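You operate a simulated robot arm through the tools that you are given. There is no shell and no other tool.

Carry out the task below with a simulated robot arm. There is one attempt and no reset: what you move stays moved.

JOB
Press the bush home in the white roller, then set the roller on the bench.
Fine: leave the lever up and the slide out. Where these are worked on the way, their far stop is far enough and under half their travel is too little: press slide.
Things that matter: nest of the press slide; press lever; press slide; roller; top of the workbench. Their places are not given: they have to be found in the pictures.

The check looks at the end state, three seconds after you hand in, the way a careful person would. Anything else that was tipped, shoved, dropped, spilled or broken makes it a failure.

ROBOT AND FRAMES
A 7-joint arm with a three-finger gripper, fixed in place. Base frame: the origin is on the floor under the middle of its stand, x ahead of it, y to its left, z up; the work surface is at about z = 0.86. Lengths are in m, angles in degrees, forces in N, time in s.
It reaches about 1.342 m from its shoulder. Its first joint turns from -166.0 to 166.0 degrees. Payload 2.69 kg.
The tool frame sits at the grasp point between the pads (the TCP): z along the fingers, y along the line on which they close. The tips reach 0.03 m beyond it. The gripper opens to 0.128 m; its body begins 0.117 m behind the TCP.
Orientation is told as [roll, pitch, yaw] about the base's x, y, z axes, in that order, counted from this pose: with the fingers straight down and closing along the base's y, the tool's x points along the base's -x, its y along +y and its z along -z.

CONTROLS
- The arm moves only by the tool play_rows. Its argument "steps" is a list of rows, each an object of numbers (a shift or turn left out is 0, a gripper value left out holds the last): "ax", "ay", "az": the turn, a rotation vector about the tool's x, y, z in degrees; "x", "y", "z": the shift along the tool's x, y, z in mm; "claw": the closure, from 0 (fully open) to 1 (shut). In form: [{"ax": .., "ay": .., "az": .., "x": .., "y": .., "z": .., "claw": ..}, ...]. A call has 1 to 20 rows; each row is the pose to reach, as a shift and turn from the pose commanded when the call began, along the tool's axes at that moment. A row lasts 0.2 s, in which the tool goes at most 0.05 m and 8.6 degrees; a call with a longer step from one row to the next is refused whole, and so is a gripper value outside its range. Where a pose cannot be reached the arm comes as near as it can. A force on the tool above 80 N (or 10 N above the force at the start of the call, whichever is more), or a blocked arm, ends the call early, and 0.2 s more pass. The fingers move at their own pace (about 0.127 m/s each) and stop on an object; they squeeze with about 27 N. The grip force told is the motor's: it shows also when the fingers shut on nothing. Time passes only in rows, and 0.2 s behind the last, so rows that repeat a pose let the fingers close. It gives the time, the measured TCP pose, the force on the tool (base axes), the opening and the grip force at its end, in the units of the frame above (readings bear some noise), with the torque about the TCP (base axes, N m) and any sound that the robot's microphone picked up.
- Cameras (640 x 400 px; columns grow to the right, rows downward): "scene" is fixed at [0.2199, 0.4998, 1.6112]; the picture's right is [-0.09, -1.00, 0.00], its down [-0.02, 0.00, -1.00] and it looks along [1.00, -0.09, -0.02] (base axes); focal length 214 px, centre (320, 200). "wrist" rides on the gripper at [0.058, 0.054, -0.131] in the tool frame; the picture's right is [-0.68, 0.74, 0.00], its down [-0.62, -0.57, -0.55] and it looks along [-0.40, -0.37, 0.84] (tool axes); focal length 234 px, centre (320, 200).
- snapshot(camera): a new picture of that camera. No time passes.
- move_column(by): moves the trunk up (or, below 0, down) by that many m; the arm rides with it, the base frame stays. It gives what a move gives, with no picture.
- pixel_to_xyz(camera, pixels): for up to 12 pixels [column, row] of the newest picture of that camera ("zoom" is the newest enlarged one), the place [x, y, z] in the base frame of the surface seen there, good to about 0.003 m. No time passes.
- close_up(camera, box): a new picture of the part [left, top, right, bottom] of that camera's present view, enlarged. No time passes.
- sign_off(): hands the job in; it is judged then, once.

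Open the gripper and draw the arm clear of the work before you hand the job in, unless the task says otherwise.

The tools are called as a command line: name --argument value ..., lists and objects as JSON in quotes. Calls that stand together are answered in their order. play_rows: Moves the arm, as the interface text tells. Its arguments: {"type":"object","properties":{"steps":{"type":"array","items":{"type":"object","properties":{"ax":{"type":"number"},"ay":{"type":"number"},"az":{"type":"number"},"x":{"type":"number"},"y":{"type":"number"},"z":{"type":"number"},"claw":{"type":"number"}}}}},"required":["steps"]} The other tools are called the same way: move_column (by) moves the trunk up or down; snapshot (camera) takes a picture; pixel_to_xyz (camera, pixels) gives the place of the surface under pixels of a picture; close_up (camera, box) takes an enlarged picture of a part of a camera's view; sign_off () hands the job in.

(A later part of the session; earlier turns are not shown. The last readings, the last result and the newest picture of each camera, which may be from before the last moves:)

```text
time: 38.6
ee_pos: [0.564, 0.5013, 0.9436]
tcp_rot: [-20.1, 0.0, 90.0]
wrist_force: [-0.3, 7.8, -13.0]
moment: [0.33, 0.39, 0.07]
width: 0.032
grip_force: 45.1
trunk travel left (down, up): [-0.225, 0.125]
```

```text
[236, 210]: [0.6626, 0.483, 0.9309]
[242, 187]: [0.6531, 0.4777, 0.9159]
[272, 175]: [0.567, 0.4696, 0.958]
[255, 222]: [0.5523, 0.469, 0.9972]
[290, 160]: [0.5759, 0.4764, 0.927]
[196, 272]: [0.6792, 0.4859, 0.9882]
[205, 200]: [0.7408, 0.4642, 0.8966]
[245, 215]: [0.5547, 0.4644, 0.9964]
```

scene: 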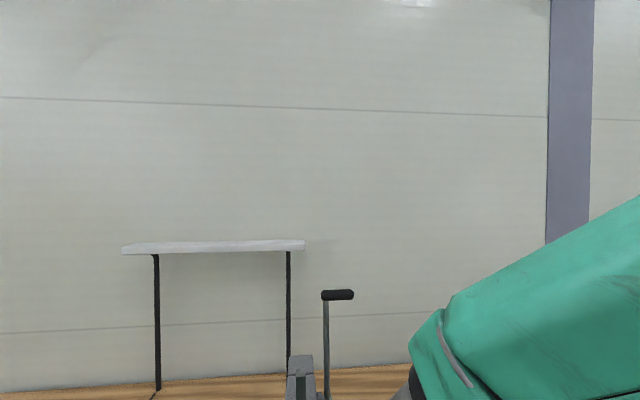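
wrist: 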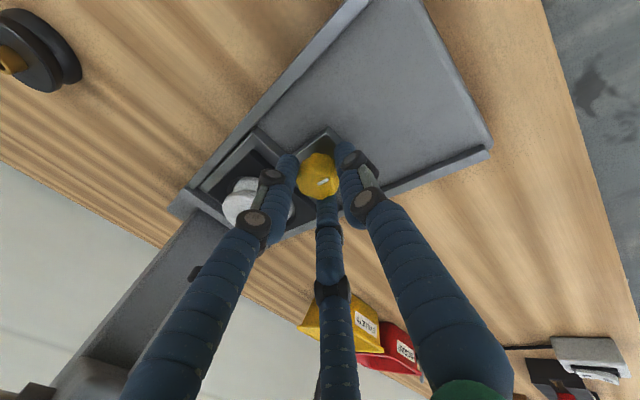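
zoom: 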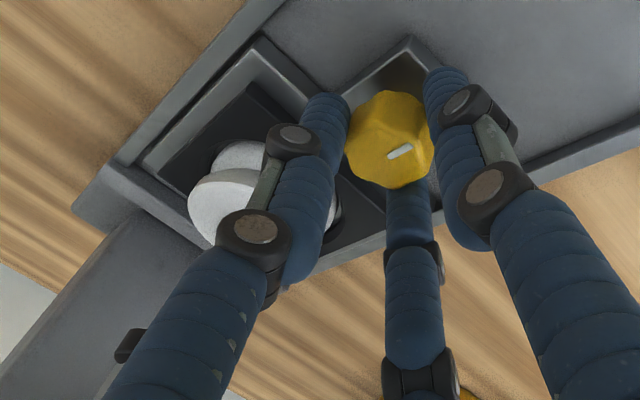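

Nothing but the knob is in touch with the fingers; the roller sits flat at top z≈0.931. I push on in small steps toward the far stop.

play_rows --steps '[{"y": -3.8, "z": 1.37, "claw": 0.9}, {"y": -8.5, "z": 3.1}, {"y": -13.2, "z": 4.8}, {"y": -16.9, "z": 6.16}, {"y": -18.8, "z": 6.84}, {"y": -18.8, "z": 6.84}]'

close_up --camera "wrist" --box '[150, 110, 420, 300]'

```text
time: 40.0
ee_pos: [0.5861, 0.5004, 0.9425]
tcp_rot: [-19.8, 0.0, 90.0]
wrist_force: [2.3, -0.8, -11.7]
moment: [-0.16, 0.33, -0.02]
width: 0.0318
grip_force: 45.1
trunk travel left (down, up): [-0.225, 0.125]
```

```text
2.11 times, centred on (285, 205) of wrist
```

zoom: 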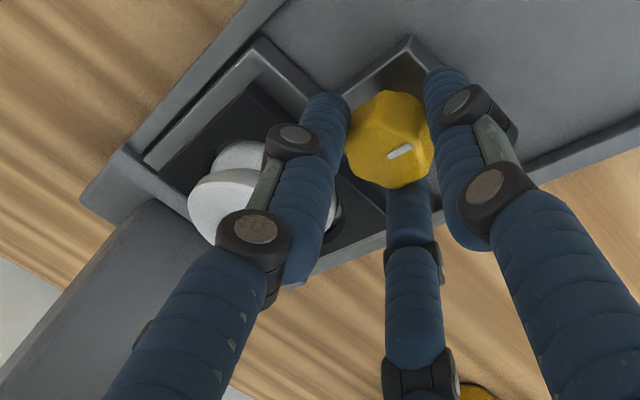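

The block's far edge is now close to the crossbar. I creep on until the position stops advancing.

play_rows --steps '[{"y": -1.9, "z": 0.68, "claw": 0.9}, {"y": -3.8, "z": 1.37}, {"y": -5.6, "z": 2.05}, {"y": -7.5, "z": 2.74}, {"y": -9.4, "z": 3.42}, {"y": -9.4, "z": 3.42}]'

```text
time: 41.4
ee_pos: [0.5897, 0.4995, 0.9431]
tcp_rot: [-19.9, 0.2, 90.2]
wrist_force: [-64.6, 8.8, -0.8]
moment: [0.17, 2.07, 0.14]
width: 0.0321
grip_force: 44.4
trunk travel left (down, up): [-0.225, 0.125]
```

A −65 N reaction at x≈0.590 (115 mm of travel) says the slide has met its far stop. I relieve the push by pulling the command back and look to confirm.

play_rows --steps '[{"y": 2.3, "z": -0.86, "claw": 0.9}, {"y": 4.2, "z": -1.54}, {"y": 4.2, "z": -1.54}]'

snapshot --camera "wrist"

close_up --camera "wrist" --box '[130, 90, 330, 290]'

```text
time: 42.2
ee_pos: [0.5895, 0.5001, 0.9419]
tcp_rot: [-19.9, 0.1, 90.0]
wrist_force: [-31.1, 8.7, -23.5]
moment: [0.31, 0.82, 0.14]
width: 0.0319
grip_force: 44.4
trunk travel left (down, up): [-0.225, 0.125]
```

```text
taken
```

wrist: 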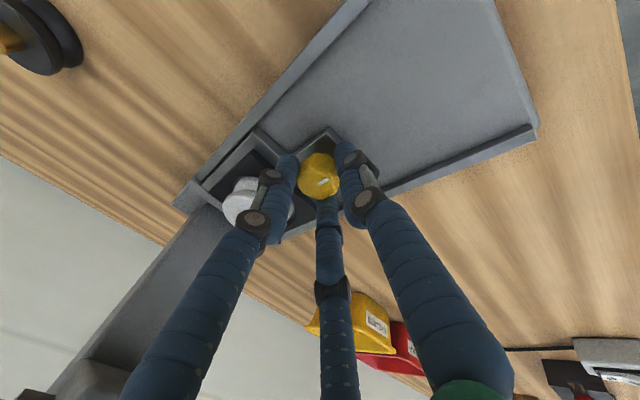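

```text
2.00 times, centred on (230, 190) of wrist
```

zoom: 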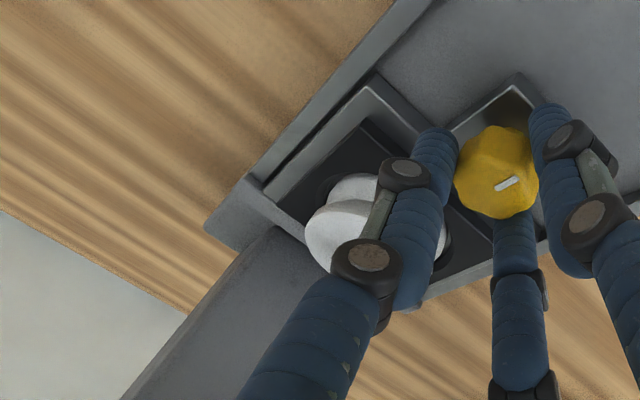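

The nest block rests against the crossbar at the end of the bed, with the roller under the ram. I open the fingers and withdraw back along the tool axis.

play_rows --steps '[{"y": 1.5, "z": -0.5, "claw": 0.8}, {"y": 1.5, "z": -0.5, "claw": 0.7}, {"y": 1.5, "z": -0.5, "claw": 0.6}, {"y": 1.5, "z": -0.5, "claw": 0.5}, {"y": 1.5, "z": -0.5, "claw": 0.45}, {"y": 1.5, "z": -0.5, "claw": 0.45}, {"y": 1.5, "z": -10}, {"y": 1.5, "z": -25}, {"y": 1.5, "z": -45}, {"y": 10, "z": -75}, {"y": 40, "z": -105}, {"y": 80, "z": -130}, {"y": 120, "z": -150}, {"y": 120, "z": -150}]'

snapshot --camera "wrist"

close_up --camera "wrist" --box '[150, 60, 350, 260]'

```text
time: 45.2
ee_pos: [0.4254, 0.4973, 1.0431]
tcp_rot: [-20.1, 0.1, 90.0]
wrist_force: [-0.8, 0.2, -0.5]
moment: [-0.02, -0.09, -0.01]
width: 0.0707
grip_force: 0.2
trunk travel left (down, up): [-0.225, 0.125]
```

```text
taken
```

wrist: 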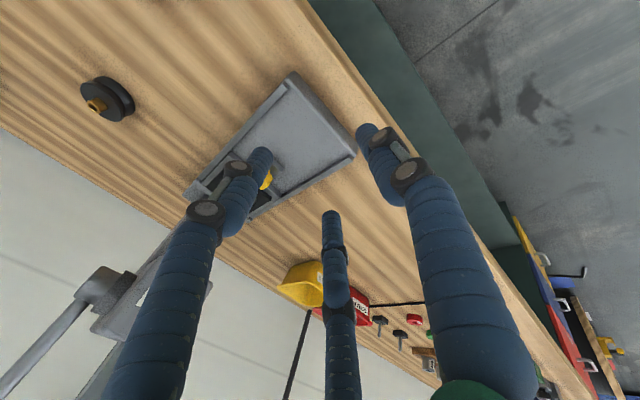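

```text
2.00 times, centred on (250, 160) of wrist
```

zoom: 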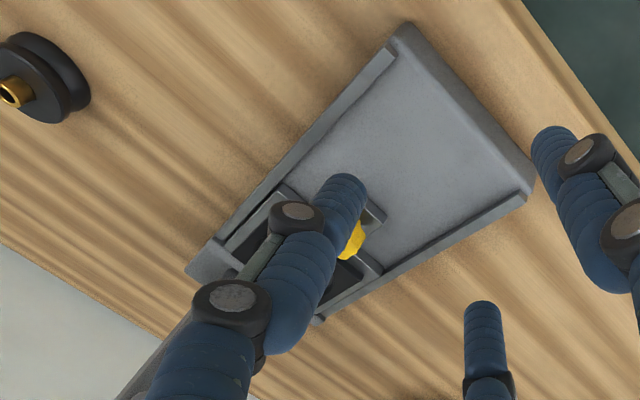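

The slide is in; I shift to a viewpoint lower right, to see the roller under the ram and the lever.

play_rows --steps '[{"x": 25, "y": -20, "z": -15}, {"x": 50, "y": -50, "z": -30}, {"x": 75, "y": -85, "z": -42}, {"x": 97, "y": -120, "z": -52}, {"x": 97, "y": -120, "z": -52}]'

snapshot --camera "wrist"

```text
time: 46.4
ee_pos: [0.5221, 0.4011, 1.1323]
tcp_rot: [-20.0, 0.1, 90.1]
wrist_force: [0.4, -0.8, 0.0]
moment: [0.03, -0.02, 0.04]
width: 0.0703
grip_force: 0.1
trunk travel left (down, up): [-0.225, 0.125]
```

```text
taken
```

wrist: 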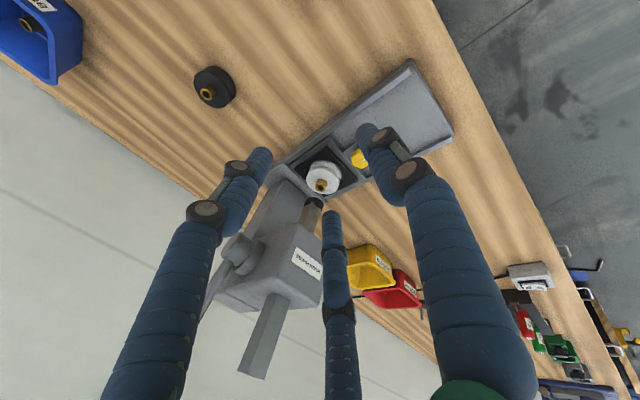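

The roller at (322,178) sits below the ram tip at (313,203). I enlarge to check the alignment and measure.

close_up --camera "wrist" --box '[250, 110, 390, 250]'

pixel_to_xyz --camera "zoom" --pixels '[[325, 220], [310, 215], [340, 215], [325, 205], [325, 240], [285, 190], [370, 190], [330, 150], [285, 260], [310, 270], [290, 285], [300, 290]]'

```text
2.86 times, centred on (320, 180) of wrist
```

zoom: 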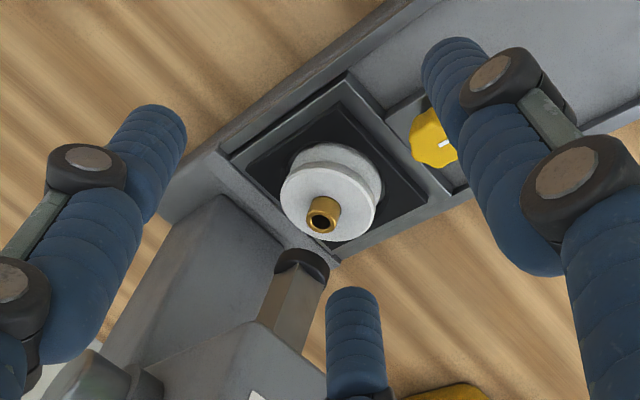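

```text
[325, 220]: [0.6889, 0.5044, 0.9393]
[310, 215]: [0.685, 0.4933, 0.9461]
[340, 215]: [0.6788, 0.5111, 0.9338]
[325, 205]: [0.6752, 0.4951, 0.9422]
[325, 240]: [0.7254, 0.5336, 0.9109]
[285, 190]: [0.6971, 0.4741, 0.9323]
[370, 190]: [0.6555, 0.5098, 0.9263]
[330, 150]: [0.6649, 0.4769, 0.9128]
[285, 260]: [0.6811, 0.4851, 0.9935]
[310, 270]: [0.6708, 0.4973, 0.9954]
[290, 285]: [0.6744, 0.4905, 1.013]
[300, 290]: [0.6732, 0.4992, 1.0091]
```

The roller sits centred under the ram (bush near (0.685, 0.50)). Now I study the lever hub in this view to find its pivot.

close_up --camera "wrist" --box '[190, 210, 330, 350]'

pixel_to_xyz --camera "zoom" --pixels '[[205, 150], [230, 165], [260, 140], [250, 190], [215, 130], [180, 175], [235, 105], [195, 185], [170, 150], [265, 170], [240, 195], [225, 140]]'

```text
2.86 times, centred on (260, 280) of wrist
```

zoom: 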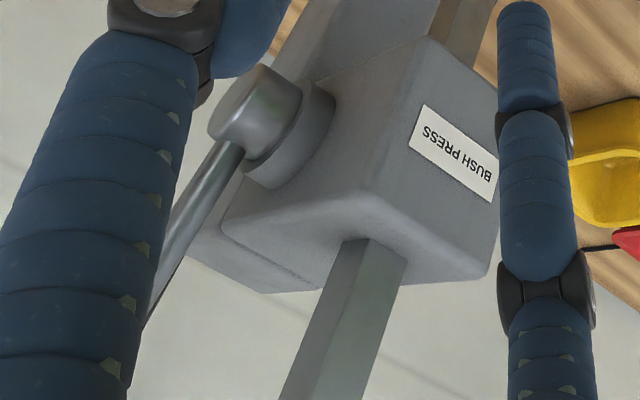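

```text
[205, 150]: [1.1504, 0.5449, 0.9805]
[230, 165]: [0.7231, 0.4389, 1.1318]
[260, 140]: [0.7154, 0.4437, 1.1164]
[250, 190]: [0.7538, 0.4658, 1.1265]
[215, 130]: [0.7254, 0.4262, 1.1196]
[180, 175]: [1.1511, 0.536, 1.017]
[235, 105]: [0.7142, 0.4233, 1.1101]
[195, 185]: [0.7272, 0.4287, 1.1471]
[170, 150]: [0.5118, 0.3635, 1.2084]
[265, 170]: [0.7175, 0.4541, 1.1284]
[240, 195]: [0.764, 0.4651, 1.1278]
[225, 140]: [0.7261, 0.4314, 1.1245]
```

The hub centre works out near (0.726, 1.104) in x–z, so the lever is about 0.255 m long, leaning 8° back, with its grip bar centred at (0.763, 0.405, 1.356). I go up and over to a point above the bar, gripper tilted 20° and opened.

play_rows --steps '[{"y": -15.8, "z": -43.5, "claw": 0.1}, {"y": -31.6, "z": -87}, {"y": -47.4, "z": -130.5}, {"y": -63.2, "z": -174}, {"y": -79, "z": -217.5}, {"y": -94.8, "z": -261}, {"y": -110.6, "z": -304.5}, {"y": -126.5, "z": -347.8}, {"y": -165.4, "z": -333.6}, {"y": -204.3, "z": -319.5}, {"y": -243.2, "z": -305.3}, {"y": -282.1, "z": -291.2}, {"y": -321.1, "z": -277}, {"y": -312, "z": -252}, {"y": -303.4, "z": -228.1}, {"y": -303.4, "z": -228.1}]'

snapshot --camera "wrist"

snapshot --camera "scene"

```text
time: 49.8
ee_pos: [0.7277, 0.4045, 1.4497]
tcp_rot: [-19.9, 0.0, 90.0]
wrist_force: [0.3, -0.2, -0.8]
moment: [0.03, 0.04, -0.02]
width: 0.1154
grip_force: 0.0
trunk travel left (down, up): [-0.225, 0.125]
```

```text
taken
```

wrist: 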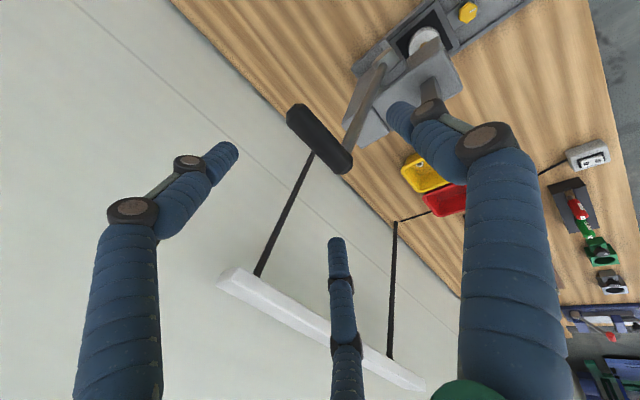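

```text
taken
```

scene: 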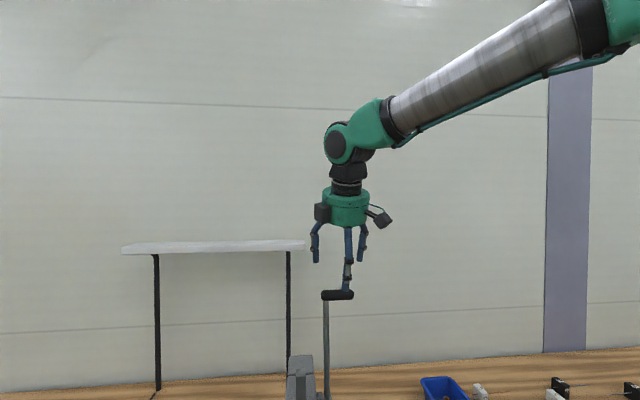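

The handle bar lies between the fingers at (318,138). I read its ends to fix its axis.

pixel_to_xyz --camera "wrist" --pixels '[[296, 113], [304, 123], [313, 133], [322, 143], [332, 154], [342, 165], [365, 118], [356, 138]]'

close_up --camera "wrist" --box '[230, 60, 410, 220]'

```text
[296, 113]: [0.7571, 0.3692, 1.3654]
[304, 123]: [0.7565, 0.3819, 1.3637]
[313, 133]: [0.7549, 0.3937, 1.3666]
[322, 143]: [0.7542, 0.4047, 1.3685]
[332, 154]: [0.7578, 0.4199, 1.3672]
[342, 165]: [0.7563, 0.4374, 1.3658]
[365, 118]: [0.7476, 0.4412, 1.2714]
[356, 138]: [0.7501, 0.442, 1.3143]
```

```text
2.50 times, centred on (320, 140) of wrist
```

zoom: 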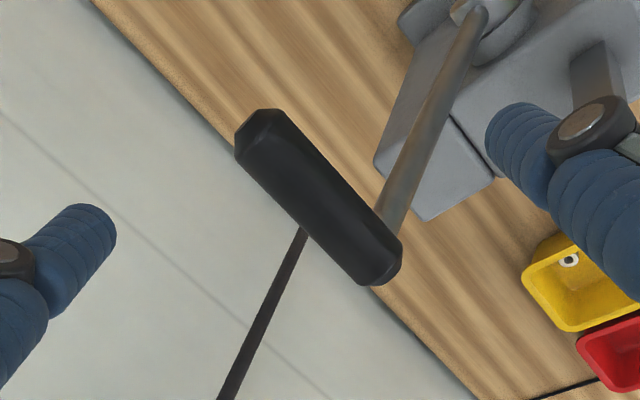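

The bar axis is at (0.763, 1.3555), spanning y 0.366–0.447, with the rod at y≈0.44. I lower the open fingers around it at y≈0.395, so that the inner finger stays clear of the rod.

play_rows --steps '[{"x": 9.5, "y": -7.6, "z": 10, "claw": 0.1}, {"x": 9.5, "y": -7.6, "z": 35}, {"x": 9.5, "y": -7.6, "z": 60}, {"x": 9.5, "y": -7.6, "z": 80}, {"x": 9.5, "y": -7.6, "z": 92}, {"x": 9.5, "y": -7.6, "z": 99.8}, {"x": 9.5, "y": -7.6, "z": 99.8}]'

snapshot --camera "wrist"

snapshot --camera "scene"

```text
time: 51.4
ee_pos: [0.769, 0.3936, 1.3594]
tcp_rot: [-20.0, 0.1, 90.1]
wrist_force: [0.3, -0.5, -0.4]
moment: [0.02, 0.04, -0.03]
width: 0.1155
grip_force: 0.0
trunk travel left (down, up): [-0.225, 0.125]
```

```text
taken
```

wrist: 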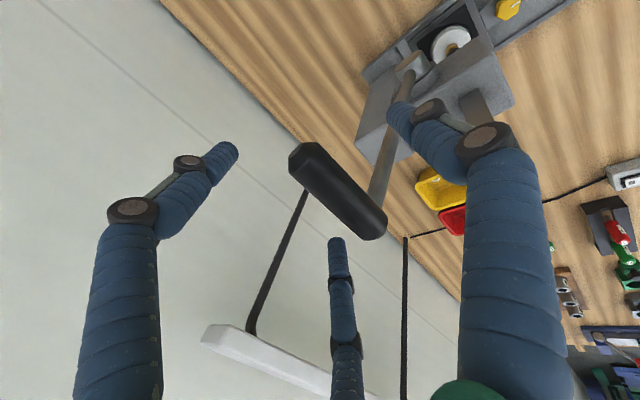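

```text
taken
```

scene: 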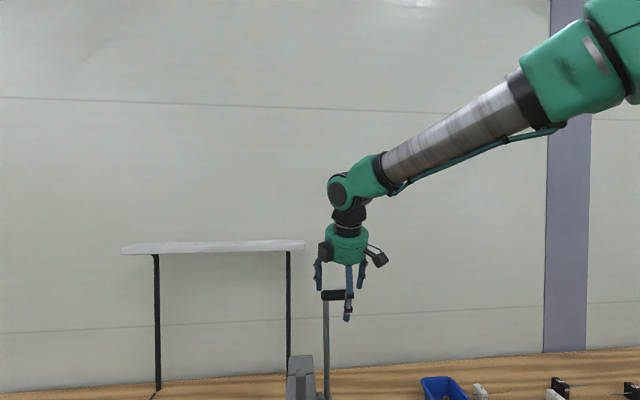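

The bar lies inside the three fingers. I close to a loose cage around it.

play_rows --steps '[{"claw": 0.2}, {"claw": 0.3}, {"claw": 0.38}, {"claw": 0.44}, {"claw": 0.5}, {"claw": 0.54}, {"claw": 0.57}, {"claw": 0.57}]'

close_up --camera "wrist" --box '[220, 90, 420, 270]'

```text
time: 53.2
ee_pos: [0.7684, 0.3939, 1.3611]
tcp_rot: [-20.0, 0.0, 90.1]
wrist_force: [0.0, -0.2, -0.5]
moment: [0.01, -0.01, 0.03]
width: 0.055
grip_force: 0.0
trunk travel left (down, up): [-0.225, 0.125]
```

```text
2.22 times, centred on (320, 180) of wrist
```

zoom: 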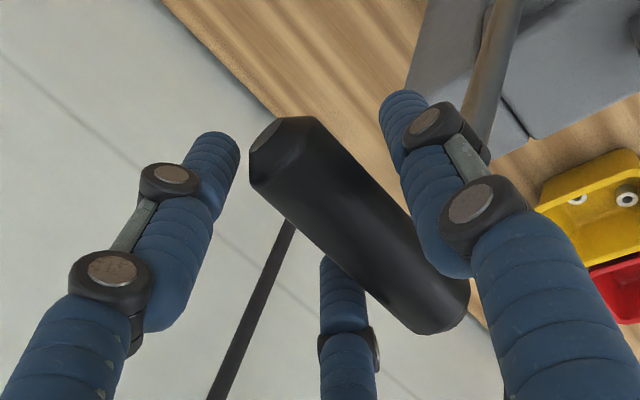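

The outer finger is only just at the bar's end, so I shift 6 mm toward +y and close further until the fingers just meet the bar.

play_rows --steps '[{"x": -3, "claw": 0.57}, {"x": -6}, {"x": -6, "claw": 0.6}, {"x": -6, "claw": 0.62}, {"x": -6, "claw": 0.64}, {"x": -6, "claw": 0.66}, {"x": -6, "claw": 0.66}]'

close_up --camera "wrist" --box '[220, 90, 420, 270]'

```text
time: 54.8
ee_pos: [0.7683, 0.3997, 1.36]
tcp_rot: [-20.1, 0.0, 90.1]
wrist_force: [0.5, -0.4, -0.9]
moment: [-0.02, 0.0, 0.03]
width: 0.0435
grip_force: 0.1
trunk travel left (down, up): [-0.225, 0.125]
```

```text
2.22 times, centred on (320, 180) of wrist
```

zoom: 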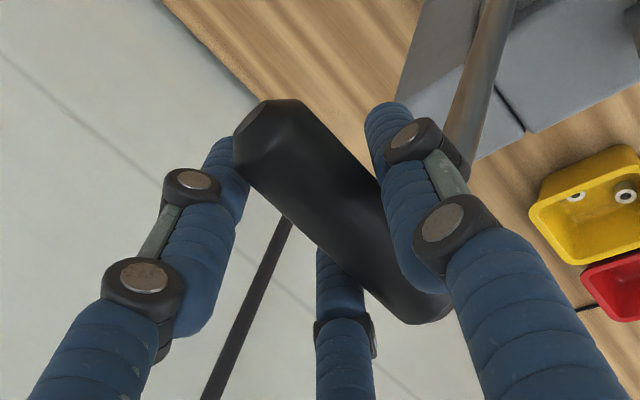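

The cage is close around the bar with no force on it yet. I start the pull along the lever's arc toward −x, tilting along, for the first 14°.

play_rows --steps '[{"y": 6.8, "z": -3.6, "ax": 1, "claw": 0.68}, {"y": 13.6, "z": -7, "ax": 2}, {"y": 23.9, "z": -11.6, "ax": 3.5}, {"y": 34.2, "z": -15.9, "ax": 5}, {"y": 44.9, "z": -19.5, "ax": 6.5}, {"y": 55.6, "z": -22.8, "ax": 8}, {"y": 55.6, "z": -22.8, "ax": 8}]'

snapshot --camera "wrist"

snapshot --camera "scene"

```text
time: 56.4
ee_pos: [0.7096, 0.4, 1.3625]
tcp_rot: [-28.0, 0.1, 90.2]
wrist_force: [-0.2, -0.4, -0.6]
moment: [0.01, -0.01, 0.0]
width: 0.0409
grip_force: 0.0
trunk travel left (down, up): [-0.225, 0.125]
```

```text
taken
```

wrist: 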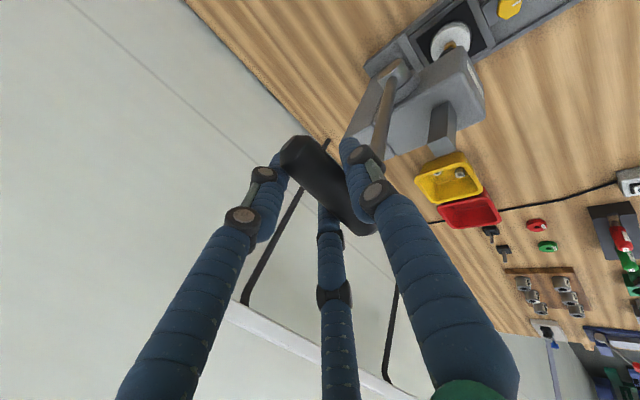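

```text
taken
```

scene: 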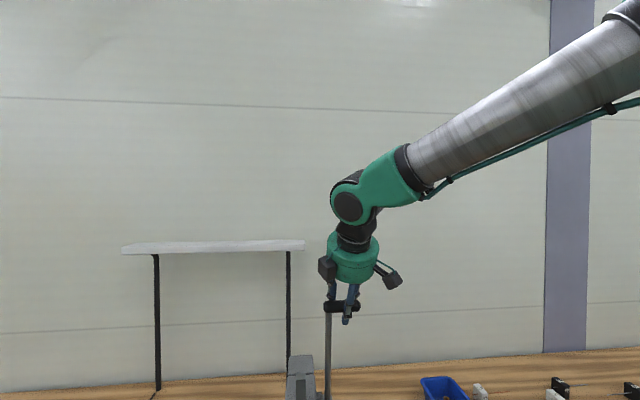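

The lever follows with practically no force. I check where the bar actually is before going on.

pixel_to_xyz --camera "wrist" --pixels '[[305, 160], [315, 175], [328, 190], [395, 70], [385, 110], [375, 150]]'

close_up --camera "wrist" --box '[240, 100, 420, 260]'

```text
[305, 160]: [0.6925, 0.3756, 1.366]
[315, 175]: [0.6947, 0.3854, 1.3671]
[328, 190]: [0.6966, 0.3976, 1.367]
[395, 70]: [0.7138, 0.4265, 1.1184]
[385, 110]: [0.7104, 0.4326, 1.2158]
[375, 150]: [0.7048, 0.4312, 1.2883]
```

```text
2.50 times, centred on (330, 180) of wrist
```

zoom: 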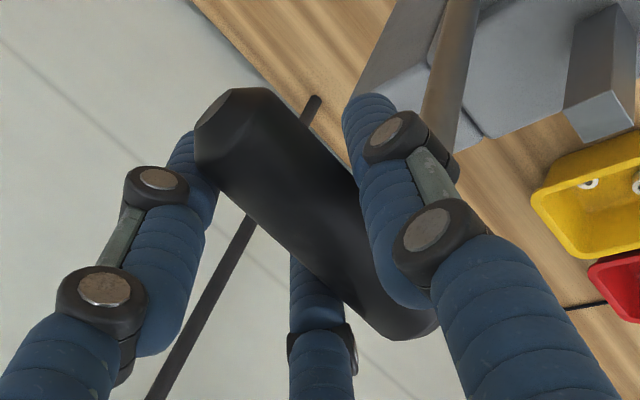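

The bar is at (0.705, 1.358), just where the arc model puts it. I carry on along the arc to 30° past vertical, tilting further.

play_rows --steps '[{"y": 10.5, "z": -4.3, "ax": 1.4, "claw": 0.68}, {"y": 21, "z": -8.1, "ax": 2.8}, {"y": 31.8, "z": -11.4, "ax": 4.2}, {"y": 42.5, "z": -14.3, "ax": 5.6}, {"y": 53.5, "z": -16.7, "ax": 7}, {"y": 64.5, "z": -18.7, "ax": 8.4}, {"y": 75.6, "z": -20.1, "ax": 9.8}, {"y": 86.7, "z": -21, "ax": 11.2}, {"y": 97.9, "z": -21.4, "ax": 12.6}, {"y": 109.1, "z": -21.5, "ax": 14}, {"y": 109.1, "z": -21.5, "ax": 14}]'

snapshot --camera "wrist"

close_up --camera "wrist" --box '[240, 0, 520, 260]'

```text
time: 58.8
ee_pos: [0.6012, 0.398, 1.3307]
tcp_rot: [-42.0, 0.0, 90.1]
wrist_force: [-0.8, 0.9, 0.3]
moment: [0.03, -0.03, 0.01]
width: 0.0409
grip_force: 0.1
trunk travel left (down, up): [-0.225, 0.125]
```

```text
taken
```

wrist: 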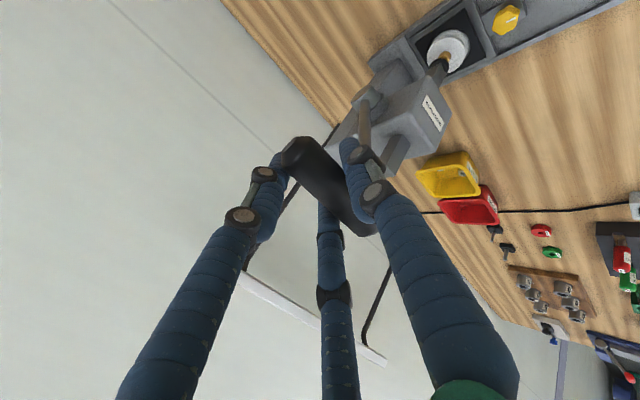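

```text
1.54 times, centred on (380, 130) of wrist
```

zoom: 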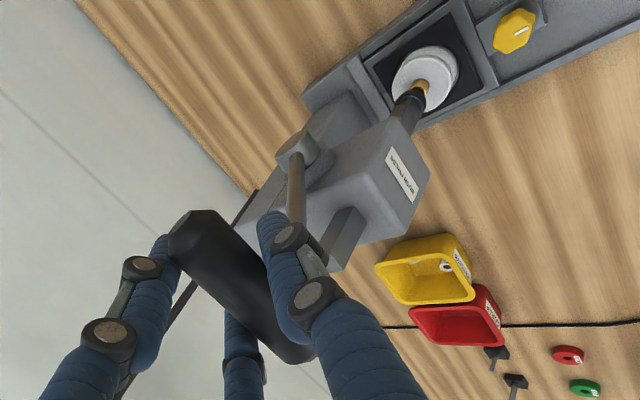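

The ram has come down almost to the bush (near (445,62)). I zoom in on it.

close_up --camera "wrist" --box '[400, 10, 500, 110]'

pixel_to_xyz --camera "zoom" --pixels '[[290, 200], [285, 225], [300, 190], [280, 240], [330, 170], [340, 210], [320, 130], [305, 205]]'

```text
4.00 times, centred on (450, 60) of wrist
```

zoom: 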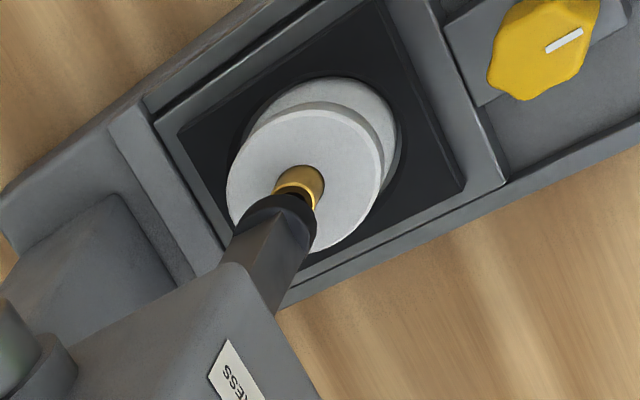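

```text
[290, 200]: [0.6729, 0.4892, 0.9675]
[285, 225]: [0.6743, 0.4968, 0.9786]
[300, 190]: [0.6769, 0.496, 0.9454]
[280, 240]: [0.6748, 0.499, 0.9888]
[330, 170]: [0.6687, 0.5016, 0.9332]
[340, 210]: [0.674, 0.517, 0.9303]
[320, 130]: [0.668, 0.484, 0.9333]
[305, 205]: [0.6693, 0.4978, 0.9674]
```

The ram tip is at about z 0.966, still 18 mm above the bush; that is about 22 mm of ram for 38° of lever, so the stroke ends near horizontal. I continue to 50°.

play_rows --steps '[{"y": 11, "z": -2.2, "ax": 1.5, "claw": 0.68}, {"y": 22.1, "z": -4, "ax": 3}, {"y": 33.2, "z": -5.2, "ax": 4.5}, {"y": 44.4, "z": -6, "ax": 6}, {"y": 55.5, "z": -6.2, "ax": 7.5}, {"y": 66.7, "z": -6.1, "ax": 9}, {"y": 77.9, "z": -5.4, "ax": 10.5}, {"y": 89, "z": -4.3, "ax": 12}, {"y": 89, "z": -4.3, "ax": 12}]'

snapshot --camera "wrist"

snapshot --camera "scene"

```text
time: 60.8
ee_pos: [0.5331, 0.3989, 1.2734]
tcp_rot: [-54.0, 0.0, 90.0]
wrist_force: [0.5, -0.6, 0.0]
moment: [0.02, -0.01, -0.02]
width: 0.0412
grip_force: 0.1
trunk travel left (down, up): [-0.225, 0.125]
```

```text
taken
```

wrist: 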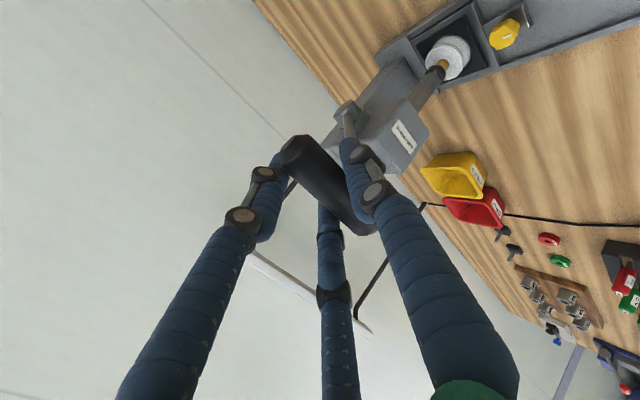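

```text
taken
```

scene: 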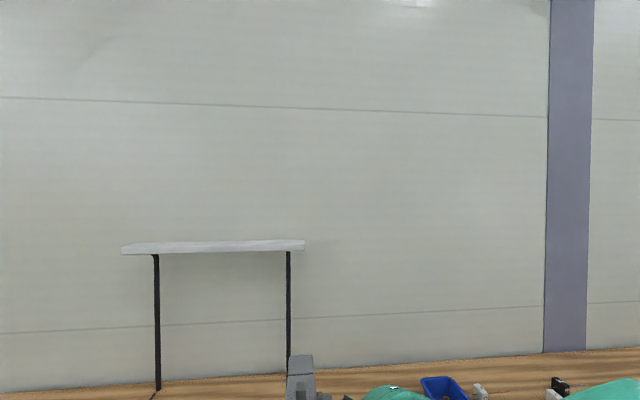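

The lever follows well at 50°, force still nil. I go on to 60°, where the ram should about meet the bush.

play_rows --steps '[{"y": 11.2, "z": -0.5, "ax": 1.5, "claw": 0.68}, {"y": 22.3, "z": -0.9, "ax": 3}, {"y": 33.4, "z": -0.5, "ax": 4.5}, {"y": 44.5, "z": 0.1, "ax": 6}, {"y": 44.5, "z": 0.1, "ax": 6}]'

snapshot --camera "wrist"

close_up --camera "wrist" --box '[380, 10, 500, 130]'

```text
time: 62.0
ee_pos: [0.5063, 0.3993, 1.2372]
tcp_rot: [-60.1, 0.0, 90.1]
wrist_force: [-1.1, -0.1, -0.1]
moment: [-0.01, -0.02, 0.02]
width: 0.0415
grip_force: 0.6
trunk travel left (down, up): [-0.225, 0.125]
```

```text
taken
```

wrist: 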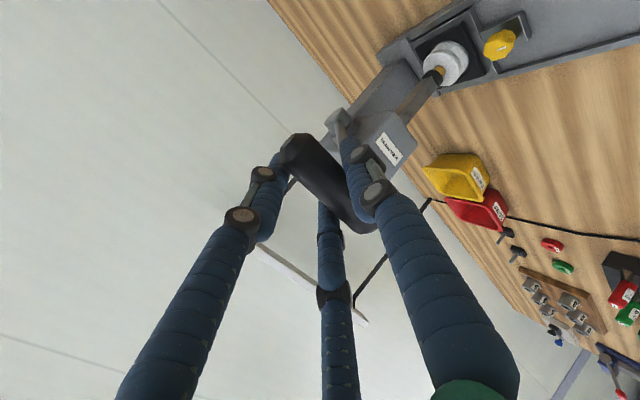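

```text
3.33 times, centred on (440, 70) of wrist
```

zoom: 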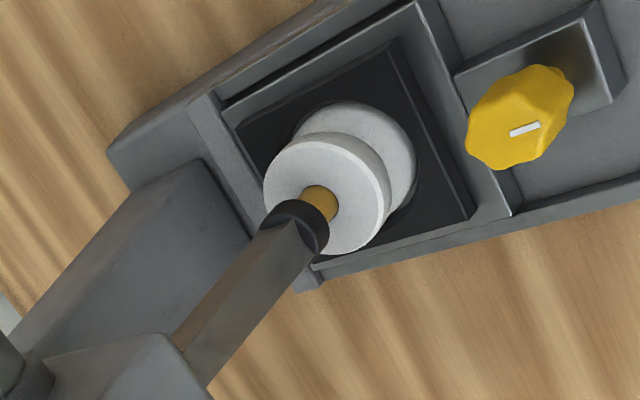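

The ram's black tip now touches the top of the bush, still centred on it. I press on to 70° and read the force.

play_rows --steps '[{"y": 5.6, "z": 0.1, "ax": 0.9, "claw": 0.68}, {"y": 11.2, "z": 0.3, "ax": 1.8}, {"y": 16.8, "z": 0.5, "ax": 2.6}, {"y": 22.4, "z": 0.7, "ax": 3.5}, {"y": 28, "z": 1.3, "ax": 4.4}, {"y": 33.5, "z": 1.9, "ax": 5.3}, {"y": 39, "z": 2.5, "ax": 6.1}, {"y": 44.6, "z": 3.2, "ax": 7}, {"y": 44.6, "z": 3.2, "ax": 7}]'

snapshot --camera "wrist"

close_up --camera "wrist" --box '[380, 10, 500, 130]'

```text
time: 64.0
ee_pos: [0.487, 0.4, 1.1976]
tcp_rot: [-67.0, 0.0, 90.1]
wrist_force: [0.6, 1.0, 8.0]
moment: [0.05, -0.01, 0.01]
width: 0.0441
grip_force: 2.9
trunk travel left (down, up): [-0.225, 0.125]
```

```text
taken
```

wrist: 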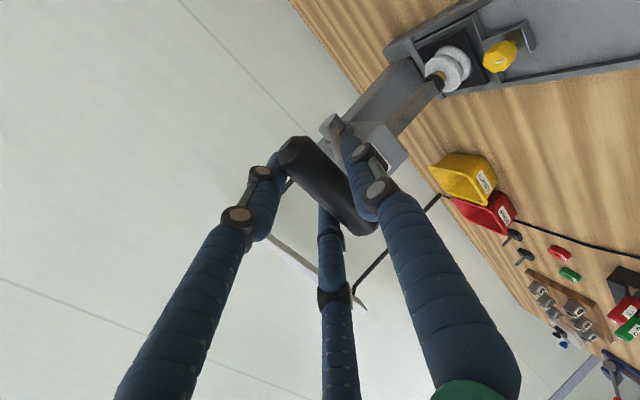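

```text
3.33 times, centred on (440, 70) of wrist
```

zoom: 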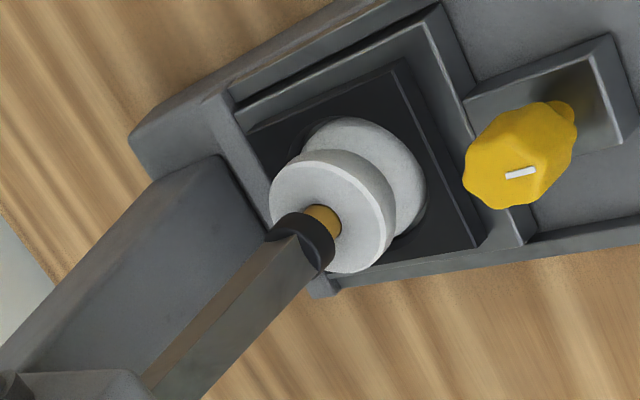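

Pressing has begun (+8 N up on the tool) and the bush is going in. I tighten the grip and continue to 80°.

play_rows --steps '[{"y": 5.5, "z": 0.4, "ax": 0.8, "claw": 0.8}, {"y": 11.1, "z": 0.8, "ax": 1.5}, {"y": 16.6, "z": 1.3, "ax": 2.3}, {"y": 22.2, "z": 1.8, "ax": 3}, {"y": 27.7, "z": 2.6, "ax": 3.8}, {"y": 33.2, "z": 3.5, "ax": 4.5}, {"y": 38.8, "z": 4.5, "ax": 5.3}, {"y": 44.3, "z": 5.5, "ax": 6}, {"y": 44.3, "z": 5.5, "ax": 6}]'

snapshot --camera "wrist"

close_up --camera "wrist" --box '[380, 10, 500, 130]'

```text
time: 66.0
ee_pos: [0.4753, 0.4001, 1.1535]
tcp_rot: [-73.0, 0.0, 90.1]
wrist_force: [3.7, 14.0, 8.5]
moment: [0.28, -0.35, -0.08]
width: 0.0387
grip_force: 45.2
trunk travel left (down, up): [-0.225, 0.125]
```

```text
taken
```

wrist: 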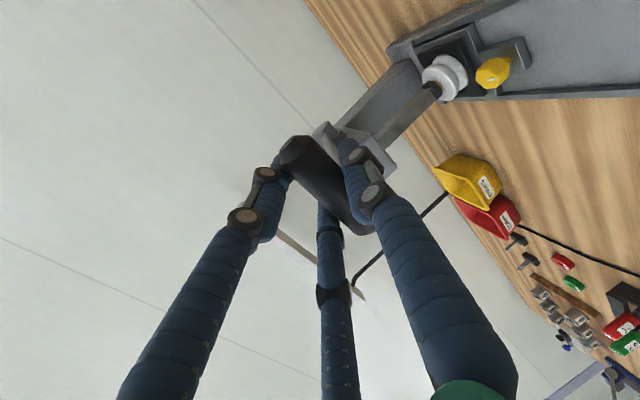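

```text
3.33 times, centred on (440, 70) of wrist
```

zoom: 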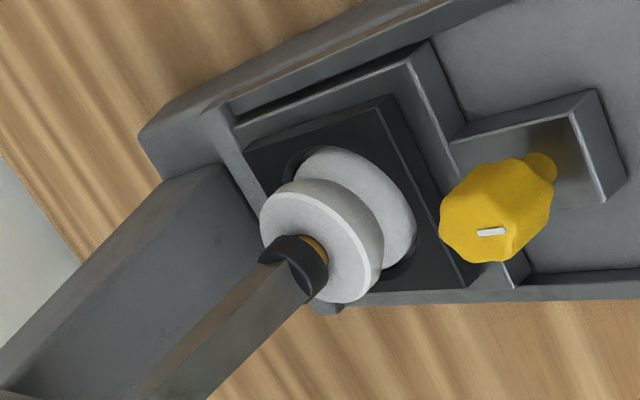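

The bush is nearly home, only a thin band of brass still shows at (312,250). I press on in small steps to 86°.

play_rows --steps '[{"y": 4.4, "z": 0.6, "ax": 0.6, "claw": 0.8}, {"y": 8.8, "z": 1.2, "ax": 1.2}, {"y": 13.2, "z": 1.9, "ax": 1.8}, {"y": 17.6, "z": 2.6, "ax": 2.4}, {"y": 22, "z": 3.4, "ax": 3}, {"y": 26.4, "z": 4.4, "ax": 3.6}, {"y": 26.4, "z": 4.4, "ax": 3.6}]'

snapshot --camera "wrist"

close_up --camera "wrist" --box '[380, 10, 500, 130]'

```text
time: 67.6
ee_pos: [0.4719, 0.3992, 1.1281]
tcp_rot: [-76.6, 0.0, 90.0]
wrist_force: [-4.4, 10.8, 9.5]
moment: [0.15, -0.28, -0.08]
width: 0.039
grip_force: 45.0
trunk travel left (down, up): [-0.225, 0.125]
```

```text
taken
```

wrist: 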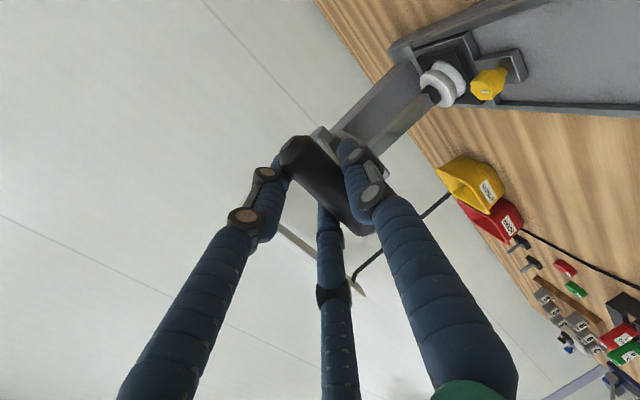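

```text
3.33 times, centred on (440, 70) of wrist
```

zoom: 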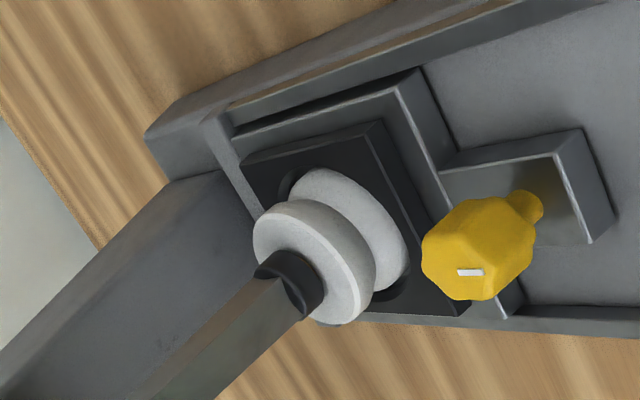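

No brass shows now, the ram tip seems to be at the roller's face. I press on a little to feel for the hard stop.

play_rows --steps '[{"y": 2.5, "z": 0.5, "ax": 0.3, "claw": 0.8}, {"y": 5, "z": 1, "ax": 0.7}, {"y": 7.5, "z": 1.5, "ax": 1}, {"y": 10, "z": 2, "ax": 1.4}, {"y": 10, "z": 2, "ax": 1.4}]'

close_up --camera "wrist" --box '[400, 40, 480, 120]'

```text
time: 68.8
ee_pos: [0.4719, 0.3996, 1.1183]
tcp_rot: [-78.0, 0.1, 90.2]
wrist_force: [1.1, 10.5, 8.6]
moment: [0.2, -0.26, -0.1]
width: 0.0389
grip_force: 45.1
trunk travel left (down, up): [-0.225, 0.125]
```

```text
5.00 times, centred on (440, 80) of wrist
```

zoom: 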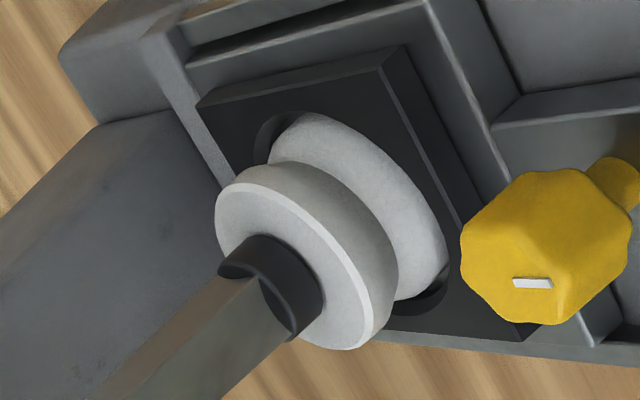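

The lever still yields at about 9 N. I keep going in small steps.

play_rows --steps '[{"y": 2.5, "z": 0.5, "ax": 0.3, "claw": 0.8}, {"y": 5, "z": 1, "ax": 0.6}, {"y": 7.5, "z": 1.5, "ax": 0.9}, {"y": 10, "z": 2, "ax": 1.2}, {"y": 10, "z": 2, "ax": 1.2}]'

close_up --camera "wrist" --box '[400, 40, 480, 120]'

```text
time: 70.0
ee_pos: [0.4723, 0.4002, 1.1075]
tcp_rot: [-79.3, 0.0, 90.0]
wrist_force: [-10.0, 14.4, 9.0]
moment: [0.35, -0.2, 0.43]
width: 0.0391
grip_force: 44.6
trunk travel left (down, up): [-0.225, 0.125]
```

```text
5.00 times, centred on (440, 80) of wrist
```

zoom: 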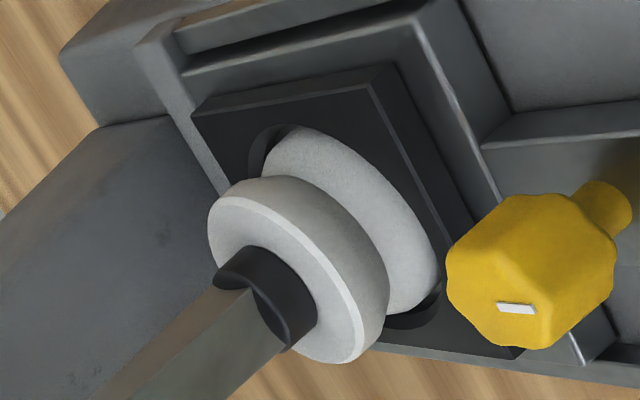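

I measure the gap between the black ram tip and the roller's face in this view.

pixel_to_xyz --camera "zoom" --pixels '[[260, 265], [285, 290], [300, 300], [305, 285], [312, 310], [255, 215], [340, 300], [320, 260], [290, 250], [245, 255]]'

```text
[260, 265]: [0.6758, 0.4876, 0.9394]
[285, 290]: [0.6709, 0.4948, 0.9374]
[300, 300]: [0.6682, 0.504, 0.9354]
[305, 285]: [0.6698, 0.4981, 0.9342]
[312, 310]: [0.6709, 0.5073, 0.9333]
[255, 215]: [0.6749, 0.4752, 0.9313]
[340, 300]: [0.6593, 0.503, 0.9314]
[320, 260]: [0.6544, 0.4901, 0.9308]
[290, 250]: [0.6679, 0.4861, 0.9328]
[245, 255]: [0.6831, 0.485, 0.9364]
```

The ram tip's lower edge reads 0.933–0.934, roller face 0.931–0.933, so a millimetre or so may remain. I press further until the force rises.

play_rows --steps '[{"y": 2, "z": 0.4, "ax": 0.3, "claw": 0.8}, {"y": 4, "z": 0.8, "ax": 0.6}, {"y": 6, "z": 1.2, "ax": 0.9}, {"y": 8, "z": 1.6, "ax": 1.2}, {"y": 10, "z": 2, "ax": 1.4}, {"y": 10, "z": 2, "ax": 1.4}]'

close_up --camera "wrist" --box '[400, 40, 480, 120]'

```text
time: 71.4
ee_pos: [0.4721, 0.3996, 1.1014]
tcp_rot: [-81.0, -0.2, 90.0]
wrist_force: [-2.6, 1.4, 48.6]
moment: [-1.07, -0.24, -0.7]
width: 0.0389
grip_force: 44.6
trunk travel left (down, up): [-0.225, 0.125]
```

```text
5.00 times, centred on (440, 80) of wrist
```

zoom: 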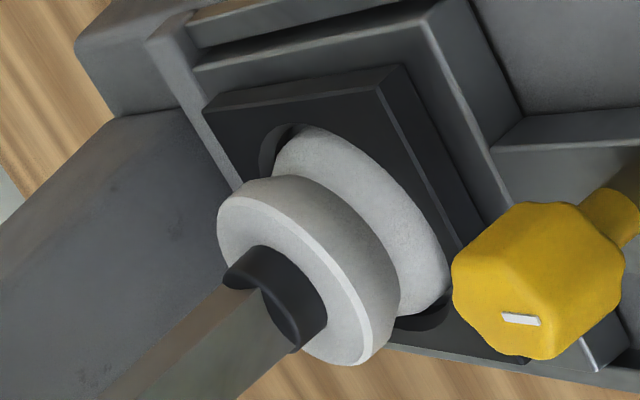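

The force jumped to 49 N with the lever hardly moving: that is the hard stop. I push 2 mm more and hold to make sure the bush is fully seated.

play_rows --steps '[{"y": 1, "z": 0.1, "claw": 0.8}, {"y": 2, "z": 0.2}, {"y": 2, "z": 0.2}, {"y": 2, "z": 0.2}]'

pixel_to_xyz --camera "wrist" --pixels '[[430, 92], [436, 100], [438, 102], [441, 98], [445, 95], [430, 80]]'

```text
time: 72.4
ee_pos: [0.4712, 0.399, 1.1012]
tcp_rot: [-81.0, -0.2, 89.9]
wrist_force: [4.2, 6.1, 74.3]
moment: [-1.04, -0.04, 0.62]
width: 0.0389
grip_force: 45.4
trunk travel left (down, up): [-0.225, 0.125]
```

```text
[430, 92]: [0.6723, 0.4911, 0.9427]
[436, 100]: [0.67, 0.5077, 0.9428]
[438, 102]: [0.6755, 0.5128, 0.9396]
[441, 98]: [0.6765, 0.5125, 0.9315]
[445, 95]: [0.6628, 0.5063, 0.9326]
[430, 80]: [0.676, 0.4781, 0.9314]
```

Force 74 N without movement: the press is at its stop and the bush is home. I loosen to a cage and take the lever back up along the same arc, first to 60°.

play_rows --steps '[{"y": -5, "z": -1, "ax": -0.4, "claw": 0.72}, {"y": -14.6, "z": -2.9, "ax": -1.6, "claw": 0.68}, {"y": -25.7, "z": -4.1, "ax": -3.1}, {"y": -36.7, "z": -5.3, "ax": -4.6}, {"y": -47.9, "z": -5.6, "ax": -6.1}, {"y": -59, "z": -5.7, "ax": -7.6}, {"y": -70.1, "z": -5, "ax": -9.1}, {"y": -81.2, "z": -4.1, "ax": -10.6}, {"y": -92.3, "z": -2.5, "ax": -12.1}, {"y": -103.3, "z": -0.7, "ax": -13.6}, {"y": -114.2, "z": 1.9, "ax": -15.3}, {"y": -125, "z": 4.8, "ax": -17.1}, {"y": -135.7, "z": 8.3, "ax": -18.8}, {"y": -146.1, "z": 12, "ax": -20.6}, {"y": -146.1, "z": 12, "ax": -20.6}]'

snapshot --camera "wrist"

close_up --camera "wrist" --box '[380, 10, 500, 130]'

```text
time: 75.6
ee_pos: [0.5087, 0.3979, 1.2382]
tcp_rot: [-60.0, 0.0, 90.1]
wrist_force: [-1.5, 0.2, -3.2]
moment: [0.05, 0.02, 0.05]
width: 0.0434
grip_force: 1.7
trunk travel left (down, up): [-0.225, 0.125]
```

```text
taken
```

wrist: 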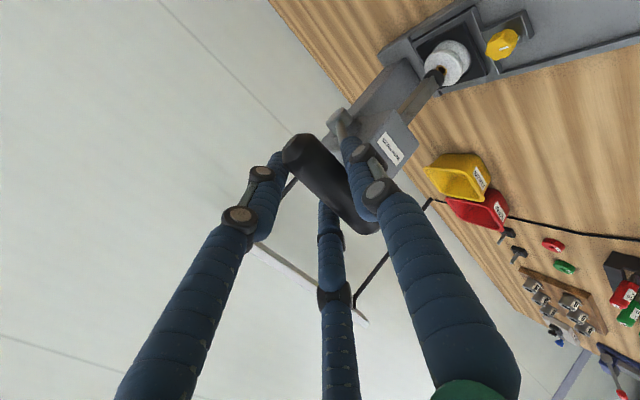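

```text
3.33 times, centred on (440, 70) of wrist
```

zoom: 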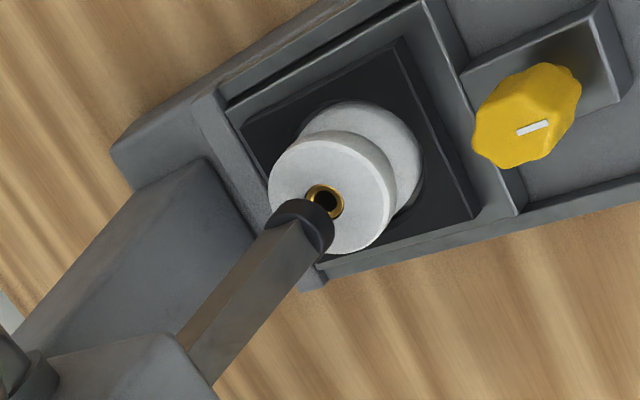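

The bush is now flush in the roller's face. I keep raising the lever along the arc to 10°.

play_rows --steps '[{"y": -11.1, "z": 0.6, "ax": -1.5, "claw": 0.68}, {"y": -22.3, "z": 1.4, "ax": -3}, {"y": -44.3, "z": 4.6, "ax": -6}, {"y": -66.1, "z": 9.7, "ax": -9}, {"y": -87.3, "z": 16.7, "ax": -12}, {"y": -107.9, "z": 25.5, "ax": -15}, {"y": -127.7, "z": 36.1, "ax": -18}, {"y": -146.3, "z": 48.4, "ax": -20.8}, {"y": -163.9, "z": 62.2, "ax": -23.6}, {"y": -180.3, "z": 77.5, "ax": -26.4}, {"y": -195.3, "z": 94.2, "ax": -29.2}, {"y": -195.3, "z": 94.2, "ax": -29.2}]'

snapshot --camera "wrist"

```text
time: 78.2
ee_pos: [0.6846, 0.3995, 1.3588]
tcp_rot: [-30.8, 0.0, 90.2]
wrist_force: [-2.8, -0.7, -0.1]
moment: [-0.02, 0.07, 0.03]
width: 0.0424
grip_force: 1.1
trunk travel left (down, up): [-0.225, 0.125]
```

```text
taken
```

wrist: 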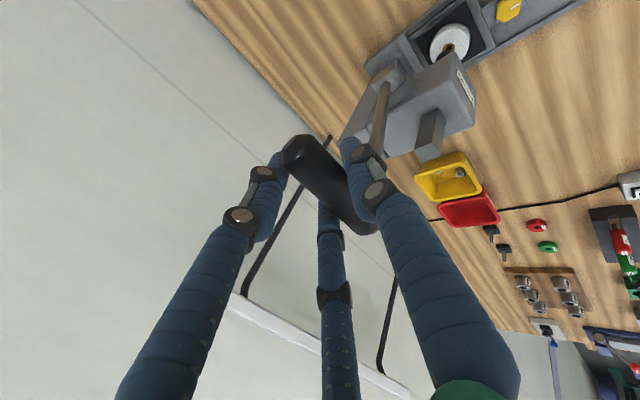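

Lever is at 10°. I bring it the rest of the way to its upright stop, creeping at the end.

play_rows --steps '[{"y": -10.2, "z": 4.5, "ax": -1.4, "claw": 0.68}, {"y": -20.5, "z": 9.1, "ax": -2.8}, {"y": -30.4, "z": 14.5, "ax": -4.3}, {"y": -40.2, "z": 19.9, "ax": -5.8}, {"y": -49.5, "z": 26.2, "ax": -7.3}, {"y": -58.8, "z": 32.5, "ax": -8.8}, {"y": -65, "z": 37.2, "ax": -9.8}, {"y": -70.9, "z": 41.9, "ax": -10.8}, {"y": -73.2, "z": 43.8, "ax": -10.8}, {"y": -73.2, "z": 43.8, "ax": -10.8}]'

snapshot --camera "wrist"

snapshot --camera "scene"

```text
time: 80.4
ee_pos: [0.7707, 0.4, 1.3593]
tcp_rot: [-20.0, 0.0, 90.1]
wrist_force: [-7.6, 1.1, -0.4]
moment: [0.02, 0.07, -0.01]
width: 0.0457
grip_force: 3.5
trunk travel left (down, up): [-0.225, 0.125]
```

```text
taken
```

wrist: 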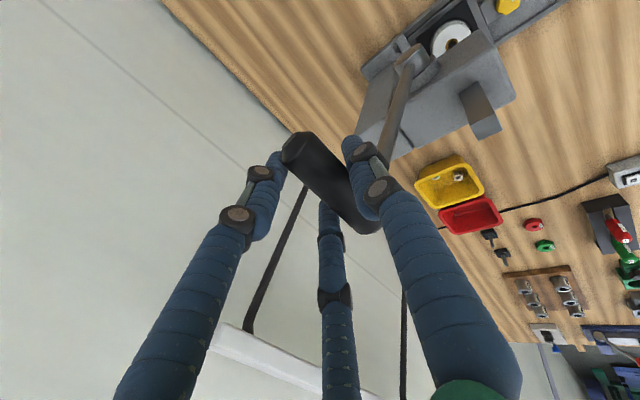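

```text
taken
```

scene: 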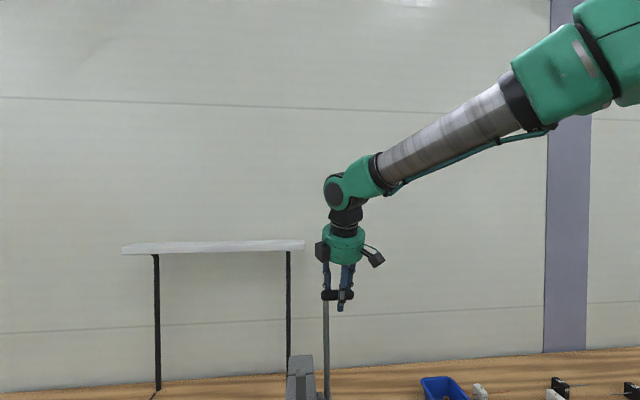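

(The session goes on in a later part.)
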